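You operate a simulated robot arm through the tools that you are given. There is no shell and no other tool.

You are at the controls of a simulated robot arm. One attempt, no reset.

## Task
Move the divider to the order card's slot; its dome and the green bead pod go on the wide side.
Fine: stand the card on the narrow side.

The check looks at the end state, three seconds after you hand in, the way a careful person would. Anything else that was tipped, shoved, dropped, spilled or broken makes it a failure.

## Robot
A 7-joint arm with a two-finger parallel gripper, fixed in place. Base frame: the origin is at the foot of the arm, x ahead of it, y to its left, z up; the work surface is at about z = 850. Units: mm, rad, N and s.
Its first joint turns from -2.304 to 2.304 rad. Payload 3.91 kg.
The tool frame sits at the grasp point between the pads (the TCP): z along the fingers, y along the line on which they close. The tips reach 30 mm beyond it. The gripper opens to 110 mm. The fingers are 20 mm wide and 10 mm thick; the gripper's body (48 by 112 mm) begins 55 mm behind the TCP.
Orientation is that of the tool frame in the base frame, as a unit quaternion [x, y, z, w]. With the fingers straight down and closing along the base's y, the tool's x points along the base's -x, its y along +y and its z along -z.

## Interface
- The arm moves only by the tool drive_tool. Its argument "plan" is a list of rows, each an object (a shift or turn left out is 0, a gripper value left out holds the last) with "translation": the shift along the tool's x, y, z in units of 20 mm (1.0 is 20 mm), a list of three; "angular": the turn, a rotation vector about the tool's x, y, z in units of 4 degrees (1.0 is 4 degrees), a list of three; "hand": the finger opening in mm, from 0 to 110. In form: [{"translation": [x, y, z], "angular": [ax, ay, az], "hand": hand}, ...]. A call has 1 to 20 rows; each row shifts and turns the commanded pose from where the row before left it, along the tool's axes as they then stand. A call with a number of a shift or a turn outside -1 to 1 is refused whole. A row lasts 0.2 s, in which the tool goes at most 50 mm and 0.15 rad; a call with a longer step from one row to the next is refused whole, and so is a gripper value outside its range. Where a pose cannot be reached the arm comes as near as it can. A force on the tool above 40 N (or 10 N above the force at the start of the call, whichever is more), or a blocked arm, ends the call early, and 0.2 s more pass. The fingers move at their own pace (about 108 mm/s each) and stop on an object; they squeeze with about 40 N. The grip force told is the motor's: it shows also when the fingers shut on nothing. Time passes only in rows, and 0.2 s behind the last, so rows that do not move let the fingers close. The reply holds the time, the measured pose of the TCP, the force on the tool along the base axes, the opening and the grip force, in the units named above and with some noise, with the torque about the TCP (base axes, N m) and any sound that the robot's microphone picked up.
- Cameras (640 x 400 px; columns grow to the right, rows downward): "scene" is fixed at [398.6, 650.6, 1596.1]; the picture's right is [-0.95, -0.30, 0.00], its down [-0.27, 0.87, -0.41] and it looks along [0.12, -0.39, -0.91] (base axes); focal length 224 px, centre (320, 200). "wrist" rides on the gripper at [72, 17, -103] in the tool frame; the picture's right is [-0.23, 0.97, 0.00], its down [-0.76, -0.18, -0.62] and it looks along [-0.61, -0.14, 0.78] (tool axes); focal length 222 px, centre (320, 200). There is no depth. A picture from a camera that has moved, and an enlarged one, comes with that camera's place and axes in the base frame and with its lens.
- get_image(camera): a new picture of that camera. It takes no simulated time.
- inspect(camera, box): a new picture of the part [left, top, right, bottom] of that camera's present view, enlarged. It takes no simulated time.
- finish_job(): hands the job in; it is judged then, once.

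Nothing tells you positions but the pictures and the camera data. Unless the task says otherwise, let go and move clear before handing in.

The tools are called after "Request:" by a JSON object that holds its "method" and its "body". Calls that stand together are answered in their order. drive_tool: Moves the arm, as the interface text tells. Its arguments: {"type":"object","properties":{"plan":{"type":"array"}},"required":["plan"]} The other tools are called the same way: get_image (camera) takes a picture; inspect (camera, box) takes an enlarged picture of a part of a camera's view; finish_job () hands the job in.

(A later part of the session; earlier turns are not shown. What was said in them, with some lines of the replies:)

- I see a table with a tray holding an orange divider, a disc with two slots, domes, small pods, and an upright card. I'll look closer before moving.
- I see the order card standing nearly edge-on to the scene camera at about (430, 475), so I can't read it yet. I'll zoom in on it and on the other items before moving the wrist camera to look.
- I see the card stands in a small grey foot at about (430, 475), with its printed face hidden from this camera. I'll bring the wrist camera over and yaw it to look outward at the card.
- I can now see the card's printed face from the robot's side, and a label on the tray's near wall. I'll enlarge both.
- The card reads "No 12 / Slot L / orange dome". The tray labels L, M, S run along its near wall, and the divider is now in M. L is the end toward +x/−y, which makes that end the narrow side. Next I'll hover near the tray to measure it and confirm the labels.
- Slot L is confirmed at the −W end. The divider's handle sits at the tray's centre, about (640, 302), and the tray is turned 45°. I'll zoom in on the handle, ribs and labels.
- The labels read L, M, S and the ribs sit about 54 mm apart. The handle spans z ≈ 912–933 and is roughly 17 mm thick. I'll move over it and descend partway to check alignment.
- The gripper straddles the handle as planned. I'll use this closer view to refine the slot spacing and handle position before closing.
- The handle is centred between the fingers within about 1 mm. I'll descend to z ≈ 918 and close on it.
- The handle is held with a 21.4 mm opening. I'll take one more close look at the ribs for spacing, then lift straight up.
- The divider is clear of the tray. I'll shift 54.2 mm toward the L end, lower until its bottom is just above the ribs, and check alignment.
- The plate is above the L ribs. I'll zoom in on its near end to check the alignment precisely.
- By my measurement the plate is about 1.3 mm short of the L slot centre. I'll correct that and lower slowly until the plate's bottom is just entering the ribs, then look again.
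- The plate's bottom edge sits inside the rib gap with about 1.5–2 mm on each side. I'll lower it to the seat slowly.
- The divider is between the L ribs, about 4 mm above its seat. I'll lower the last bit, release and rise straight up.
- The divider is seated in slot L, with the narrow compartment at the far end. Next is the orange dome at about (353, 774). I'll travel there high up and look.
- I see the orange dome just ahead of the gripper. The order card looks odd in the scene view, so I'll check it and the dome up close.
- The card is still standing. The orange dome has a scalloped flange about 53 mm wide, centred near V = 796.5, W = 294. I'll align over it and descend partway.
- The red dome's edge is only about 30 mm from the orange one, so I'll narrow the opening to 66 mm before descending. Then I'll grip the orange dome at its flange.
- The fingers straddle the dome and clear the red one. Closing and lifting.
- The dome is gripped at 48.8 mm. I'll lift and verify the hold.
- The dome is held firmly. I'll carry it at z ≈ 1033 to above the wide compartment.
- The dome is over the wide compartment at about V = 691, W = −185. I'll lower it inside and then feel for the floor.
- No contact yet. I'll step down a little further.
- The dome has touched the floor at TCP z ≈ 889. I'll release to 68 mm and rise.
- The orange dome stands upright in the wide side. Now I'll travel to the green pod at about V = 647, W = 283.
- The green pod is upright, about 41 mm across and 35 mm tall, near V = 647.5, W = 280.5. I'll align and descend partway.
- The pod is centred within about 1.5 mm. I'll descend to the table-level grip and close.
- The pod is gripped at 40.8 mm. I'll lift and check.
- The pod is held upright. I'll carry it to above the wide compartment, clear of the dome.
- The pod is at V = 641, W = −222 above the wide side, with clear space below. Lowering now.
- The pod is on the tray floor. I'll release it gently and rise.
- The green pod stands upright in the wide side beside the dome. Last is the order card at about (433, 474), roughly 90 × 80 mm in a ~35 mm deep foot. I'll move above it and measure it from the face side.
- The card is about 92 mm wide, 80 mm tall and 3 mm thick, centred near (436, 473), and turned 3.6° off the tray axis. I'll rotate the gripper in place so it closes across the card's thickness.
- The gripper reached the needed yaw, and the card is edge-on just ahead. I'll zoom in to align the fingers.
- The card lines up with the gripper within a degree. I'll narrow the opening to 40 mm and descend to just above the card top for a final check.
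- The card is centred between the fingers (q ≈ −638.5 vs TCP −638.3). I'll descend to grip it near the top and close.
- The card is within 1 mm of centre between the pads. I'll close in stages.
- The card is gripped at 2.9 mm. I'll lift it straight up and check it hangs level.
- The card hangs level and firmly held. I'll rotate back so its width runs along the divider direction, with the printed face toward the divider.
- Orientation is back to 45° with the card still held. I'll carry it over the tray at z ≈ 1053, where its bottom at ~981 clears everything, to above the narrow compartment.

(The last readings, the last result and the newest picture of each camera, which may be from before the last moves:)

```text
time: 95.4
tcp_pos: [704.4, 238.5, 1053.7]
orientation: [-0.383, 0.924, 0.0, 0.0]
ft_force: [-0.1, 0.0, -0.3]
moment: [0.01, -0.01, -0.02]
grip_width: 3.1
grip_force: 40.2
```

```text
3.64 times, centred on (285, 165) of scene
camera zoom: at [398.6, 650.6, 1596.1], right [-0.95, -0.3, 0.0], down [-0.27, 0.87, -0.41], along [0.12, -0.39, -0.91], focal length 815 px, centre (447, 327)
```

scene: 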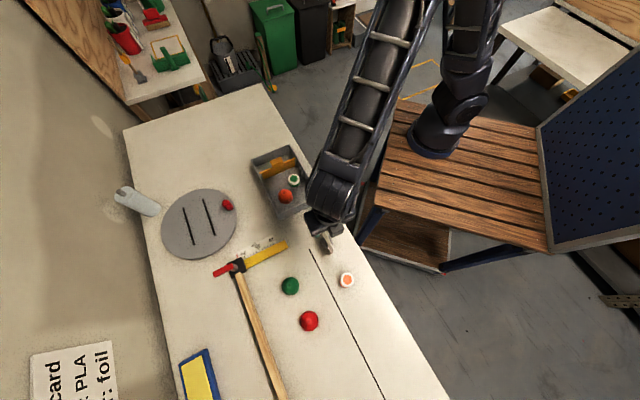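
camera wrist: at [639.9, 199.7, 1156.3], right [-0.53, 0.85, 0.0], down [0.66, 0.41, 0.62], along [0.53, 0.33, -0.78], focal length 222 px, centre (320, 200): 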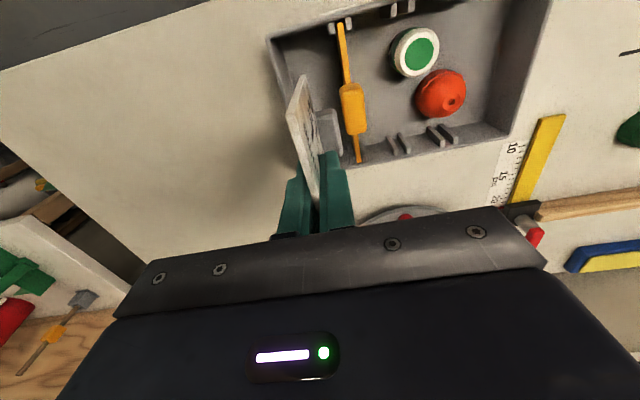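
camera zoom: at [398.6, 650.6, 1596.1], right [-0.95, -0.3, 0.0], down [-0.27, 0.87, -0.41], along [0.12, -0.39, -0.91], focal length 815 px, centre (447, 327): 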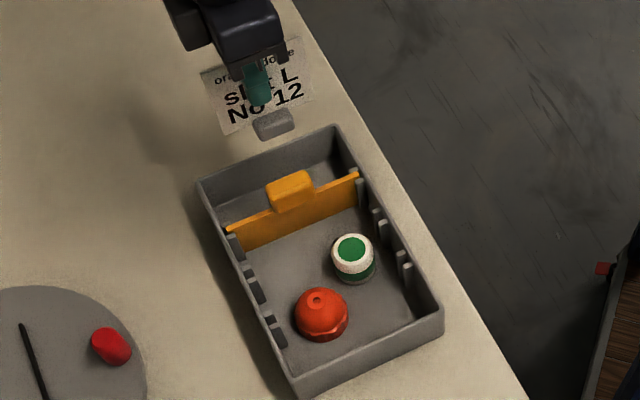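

The card faces the camera and is aligned over the narrow compartment. I'll lower until the foot is near rim height and check clearances.

Request:
{"method": "drive_tool", "body": {"plan": [{"translation": [0, 0, 0.5]}, {"translation": [0, 0, 0.6]}, {"translation": [0, 0, 0.6]}, {"translation": [0, 0, 0.5]}, {"translation": [0, 0, 0.4]}, {"translation": [0, 0, 0.4]}, {}]}}

Request:
{"method": "inspect", "body": {"camera": "wrist", "box": [220, 20, 440, 220]}}

Request:
{"method": "inspect", "body": {"camera": "scene", "box": [245, 110, 325, 190]}}

```text
time: 97.0
tcp_pos: [703.9, 238.6, 993.7]
orientation: [-0.383, 0.924, 0.0, 0.0]
ft_force: [-0.3, 0.2, 0.1]
moment: [0.01, -0.04, -0.02]
grip_width: 2.9
grip_force: 39.6
```

```text
2.00 times, centred on (330, 120) of wrist
camera zoom: at [639.9, 200.0, 1096.3], right [-0.53, 0.85, 0.0], down [0.66, 0.41, 0.62], along [0.53, 0.33, -0.78], focal length 444 px, centre (300, 360)
```

zoom: 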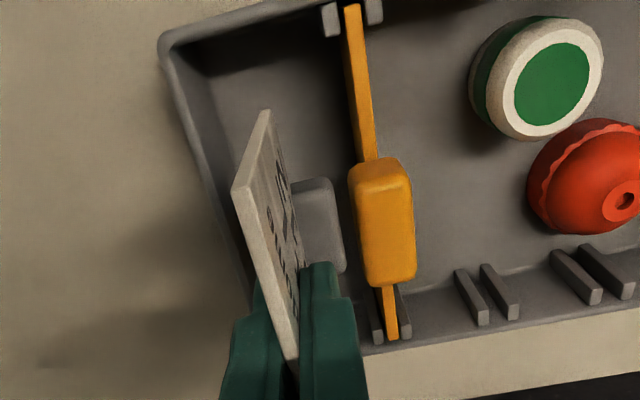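

```text
5.00 times, centred on (285, 150) of scene
camera zoom: at [398.6, 650.6, 1596.1], right [-0.95, -0.3, 0.0], down [-0.27, 0.87, -0.41], along [0.12, -0.39, -0.91], focal length 1121 px, centre (495, 450)
```

zoom: 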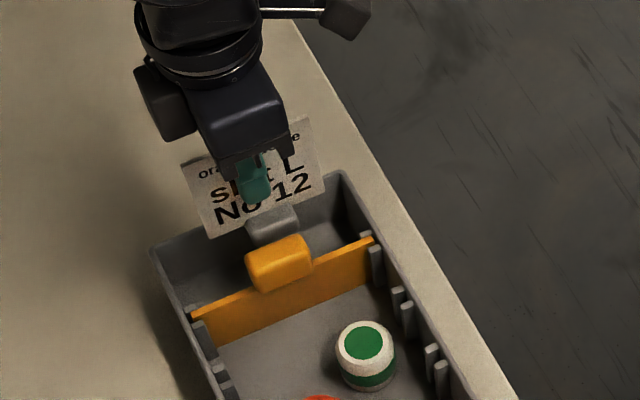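

Clearances look good, about 7 mm to the handle and 9+ mm to the end wall. I'll continue down slowly with a 1 mm shift away from the handle.

Request:
{"method": "drive_tool", "body": {"plan": [{"translation": [0, -0.05, 0]}, {"translation": [0, 0, 0.3]}, {"translation": [0, 0, 0.4]}, {"translation": [0, 0, 0.4]}, {"translation": [0, 0, 0.4]}, {"translation": [0, 0, 0.4]}, {"translation": [0, 0, 0.4]}, {"translation": [0, 0, 0.4]}, {"translation": [0, 0, 0.3]}, {}]}}

Request:
{"method": "inspect", "body": {"camera": "wrist", "box": [220, 20, 440, 220]}}

Request:
{"method": "inspect", "body": {"camera": "scene", "box": [245, 110, 325, 190]}}

```text
time: 99.2
tcp_pos: [703.5, 237.3, 932.9]
orientation: [-0.382, 0.924, 0.0, 0.0]
ft_force: [0.7, 1.1, -0.2]
moment: [0.03, 0.03, 0.02]
grip_width: 2.8
grip_force: 39.6
```

```text
2.00 times, centred on (330, 120) of wrist
camera zoom: at [640.0, 199.4, 1036.2], right [-0.53, 0.85, 0.0], down [0.66, 0.41, 0.62], along [0.53, 0.33, -0.78], focal length 444 px, centre (300, 360)
```

zoom: 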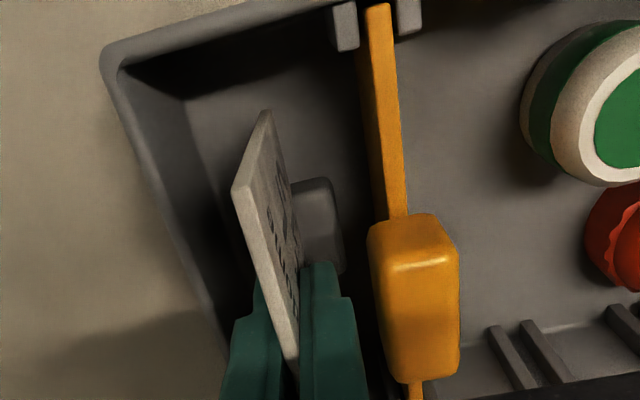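

```text
5.00 times, centred on (285, 150) of scene
camera zoom: at [398.6, 650.6, 1596.1], right [-0.95, -0.3, 0.0], down [-0.27, 0.87, -0.41], along [0.12, -0.39, -0.91], focal length 1121 px, centre (495, 450)
```

zoom: 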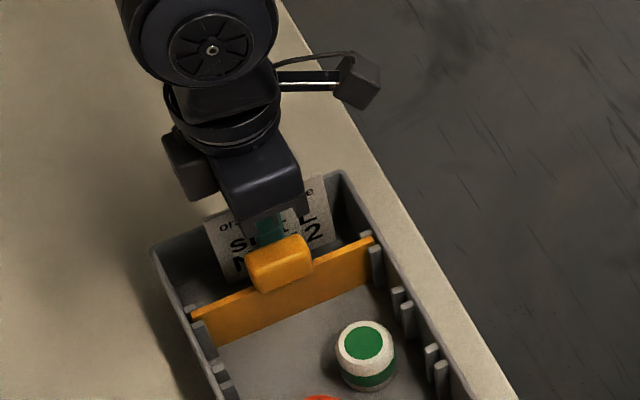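

The card is inside the narrow compartment, about 5 mm above the floor. I'll feel for contact in small steps.

Request:
{"method": "drive_tool", "body": {"plan": [{"translation": [0, 0, 0.08]}, {"translation": [0, 0, 0.08]}, {}]}}

Request:
{"method": "drive_tool", "body": {"plan": [{"translation": [0, 0, 0.05]}, {"translation": [0, 0, 0.03]}, {}]}}

```text
time: 100.0
tcp_pos: [704.0, 238.3, 929.4]
orientation: [-0.382, 0.924, 0.0, 0.0]
ft_force: [-0.9, -0.2, -0.5]
moment: [-0.02, -0.02, -0.01]
grip_width: 2.6
grip_force: 40.3
```

```text
time: 100.8
tcp_pos: [704.8, 239.5, 928.4]
orientation: [-0.382, 0.924, 0.0, -0.001]
ft_force: [-0.1, 0.5, -0.4]
moment: [0.03, 0.01, -0.03]
grip_width: 3.0
grip_force: 40.0
```

Request:
{"method": "drive_tool", "body": {"plan": [{"translation": [0, 0, 0.04]}, {"translation": [0, 0, 0.03]}, {}]}}

```text
time: 101.6
tcp_pos: [704.6, 238.1, 926.3]
orientation: [-0.383, 0.924, 0.0, 0.0]
ft_force: [0.0, -1.2, 0.2]
moment: [-0.01, 0.01, -0.01]
grip_width: 2.9
grip_force: 40.4
```

Request:
{"method": "drive_tool", "body": {"plan": [{"translation": [0, 0, 0.04]}, {"translation": [0, 0, 0.03]}, {}]}}

```text
time: 102.4
tcp_pos: [705.4, 238.5, 926.6]
orientation: [-0.383, 0.924, 0.0, 0.001]
ft_force: [-0.9, -0.3, 21.4]
moment: [-0.14, 0.14, 0.02]
grip_width: 3.0
grip_force: 40.7
```

The card's foot is on the floor. I'll relieve the pressure slightly, open in small steps to 16 mm and check before rising.

Request:
{"method": "drive_tool", "body": {"plan": [{"translation": [0, 0, -0.03]}, {"hand": 5}, {"hand": 8}, {"hand": 12}, {"hand": 16}, {}]}}

Request:
{"method": "inspect", "body": {"camera": "wrist", "box": [220, 20, 440, 220]}}

Request:
{"method": "inspect", "body": {"camera": "scene", "box": [245, 110, 325, 190]}}

```text
time: 103.8
tcp_pos: [704.2, 237.5, 927.1]
orientation: [-0.383, 0.924, 0.0, 0.0]
ft_force: [-0.7, -0.7, -0.1]
moment: [-0.03, -0.02, -0.02]
grip_width: 15.9
grip_force: 0.0
```

```text
2.00 times, centred on (330, 120) of wrist
camera zoom: at [640.7, 199.0, 1029.3], right [-0.53, 0.85, 0.0], down [0.66, 0.41, 0.62], along [0.53, 0.33, -0.78], focal length 444 px, centre (300, 360)
```

zoom: 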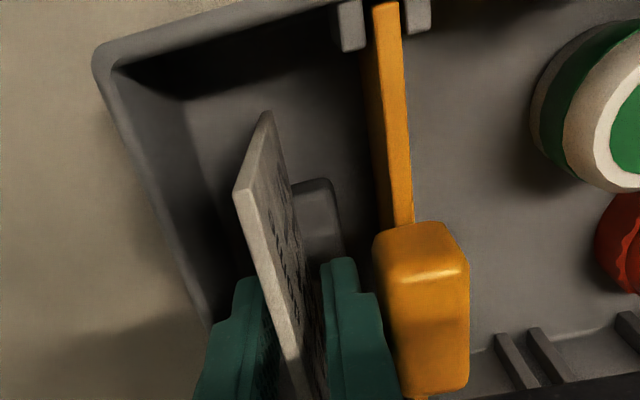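

```text
5.00 times, centred on (285, 150) of scene
camera zoom: at [398.6, 650.6, 1596.1], right [-0.95, -0.3, 0.0], down [-0.27, 0.87, -0.41], along [0.12, -0.39, -0.91], focal length 1121 px, centre (495, 450)
```

zoom: 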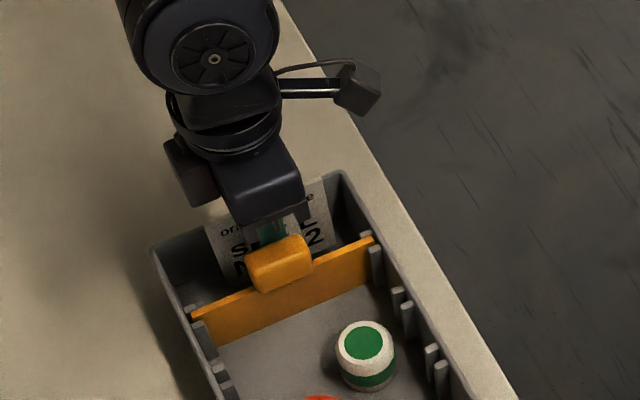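

The card stands on its own, with both fingers clear of it and of the handle. I'll rise straight up.

Request:
{"method": "drive_tool", "body": {"plan": [{"translation": [0, 0, -0.25]}, {"translation": [0, 0, -0.4]}, {"translation": [0, 0, -0.5]}, {"translation": [0, 0, -0.6]}, {"translation": [0, 0, -0.8]}, {"translation": [0, 0, -1]}, {"translation": [0, 0, -1]}, {"translation": [0, 0, -1]}, {"translation": [0, 0, -1]}, {"translation": [0, 0, -1]}, {"translation": [0, 0, -1]}]}}

Request:
{"method": "drive_tool", "body": {"plan": [{"translation": [0.5, 0.3, -1]}, {"translation": [1, 0.3, -1]}, {"translation": [1, 0.3, 0]}, {"translation": [1, 0.3, 0]}, {"translation": [1, 0.3, 0]}, {}]}}

Request:
{"method": "get_image", "body": {"camera": "wrist"}}

Request:
{"method": "get_image", "body": {"camera": "scene"}}

Request:
{"method": "inspect", "body": {"camera": "scene", "box": [235, 120, 335, 230]}}

Request:
{"method": "inspect", "body": {"camera": "wrist", "box": [200, 0, 460, 200]}}

```text
time: 106.2
tcp_pos: [704.3, 238.9, 1096.4]
orientation: [-0.383, 0.924, -0.001, 0.001]
ft_force: [-0.1, 0.3, 0.1]
moment: [-0.03, 0.05, 0.02]
grip_width: 16.0
grip_force: 0.0
```

```text
time: 107.6
tcp_pos: [621.1, 195.4, 1136.8]
orientation: [-0.384, 0.924, 0.0, 0.0]
ft_force: [-0.1, -0.7, 0.9]
moment: [0.01, -0.01, -0.01]
grip_width: 15.9
grip_force: 0.1
```

```text
taken
camera wrist: at [556.2, 156.4, 1240.1], right [-0.53, 0.85, 0.0], down [0.66, 0.41, 0.62], along [0.53, 0.33, -0.78], focal length 222 px, centre (320, 200)
```

wrist: 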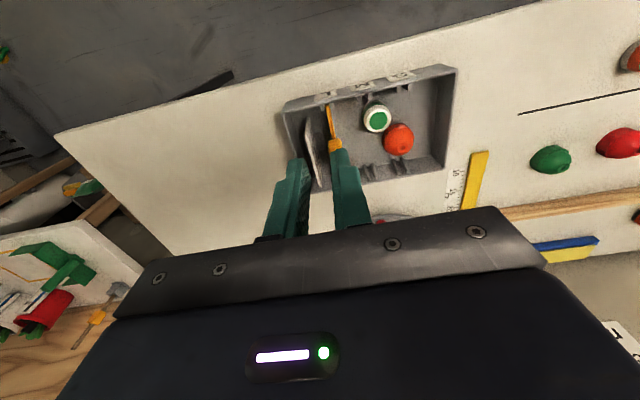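

```text
taken
```

scene: 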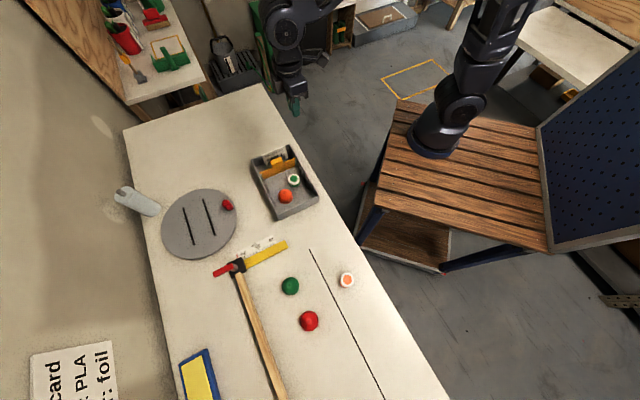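

```text
3.64 times, centred on (285, 175) of scene
camera zoom: at [398.6, 650.6, 1596.1], right [-0.95, -0.3, 0.0], down [-0.27, 0.87, -0.41], along [0.12, -0.39, -0.91], focal length 815 px, centre (447, 291)
```

zoom: 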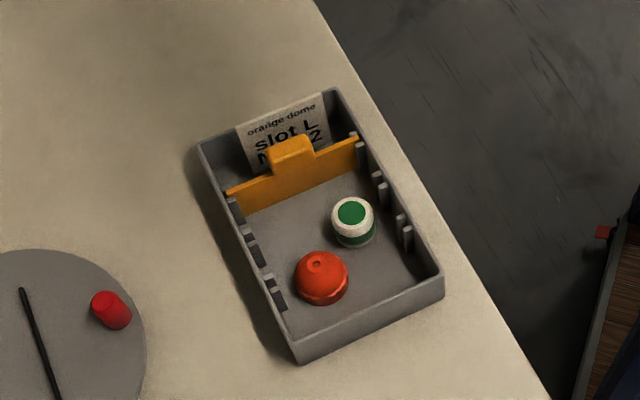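

```text
2.00 times, centred on (330, 100) of wrist
camera zoom: at [556.2, 156.4, 1240.1], right [-0.53, 0.85, 0.0], down [0.66, 0.41, 0.62], along [0.53, 0.33, -0.78], focal length 444 px, centre (300, 400)
```

zoom: 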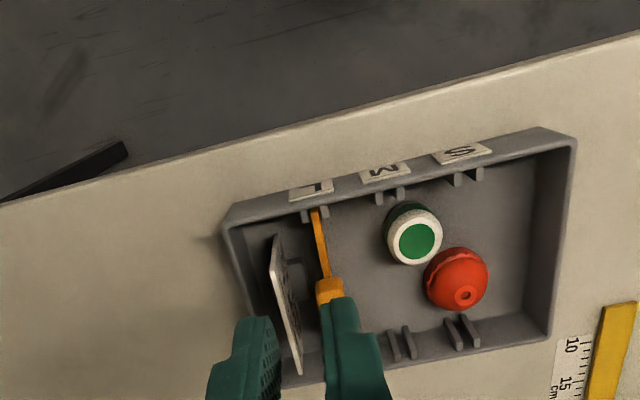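

The divider is seated in slot L. The orange dome and green pod stand in the wide side, the order card stands upright in the narrow side, and nothing else looks disturbed. The gripper is clear, so I'm handing in.

Request:
{"method": "finish_job", "body": {}}

```text
The job is handed in.
```

The job is handed in, and the last pictures showed everything where you asked. I haven't seen the result of the check.

- **Order card:** It read "No 12 / Slot L / orange dome". I took the narrow side to be the end beyond slot L.
- **Divider:** It is seated in slot L, moved from slot M.
- **Wide side:** The orange dome and the green bead pod both stand upright there, not touching each other.
- **Narrow side:** The card stands upright in its foot, with its printed face toward the divider.

In the final scene view, nothing else on the table looked moved or tipped. I let go of everything and moved the gripper clear before handing in.
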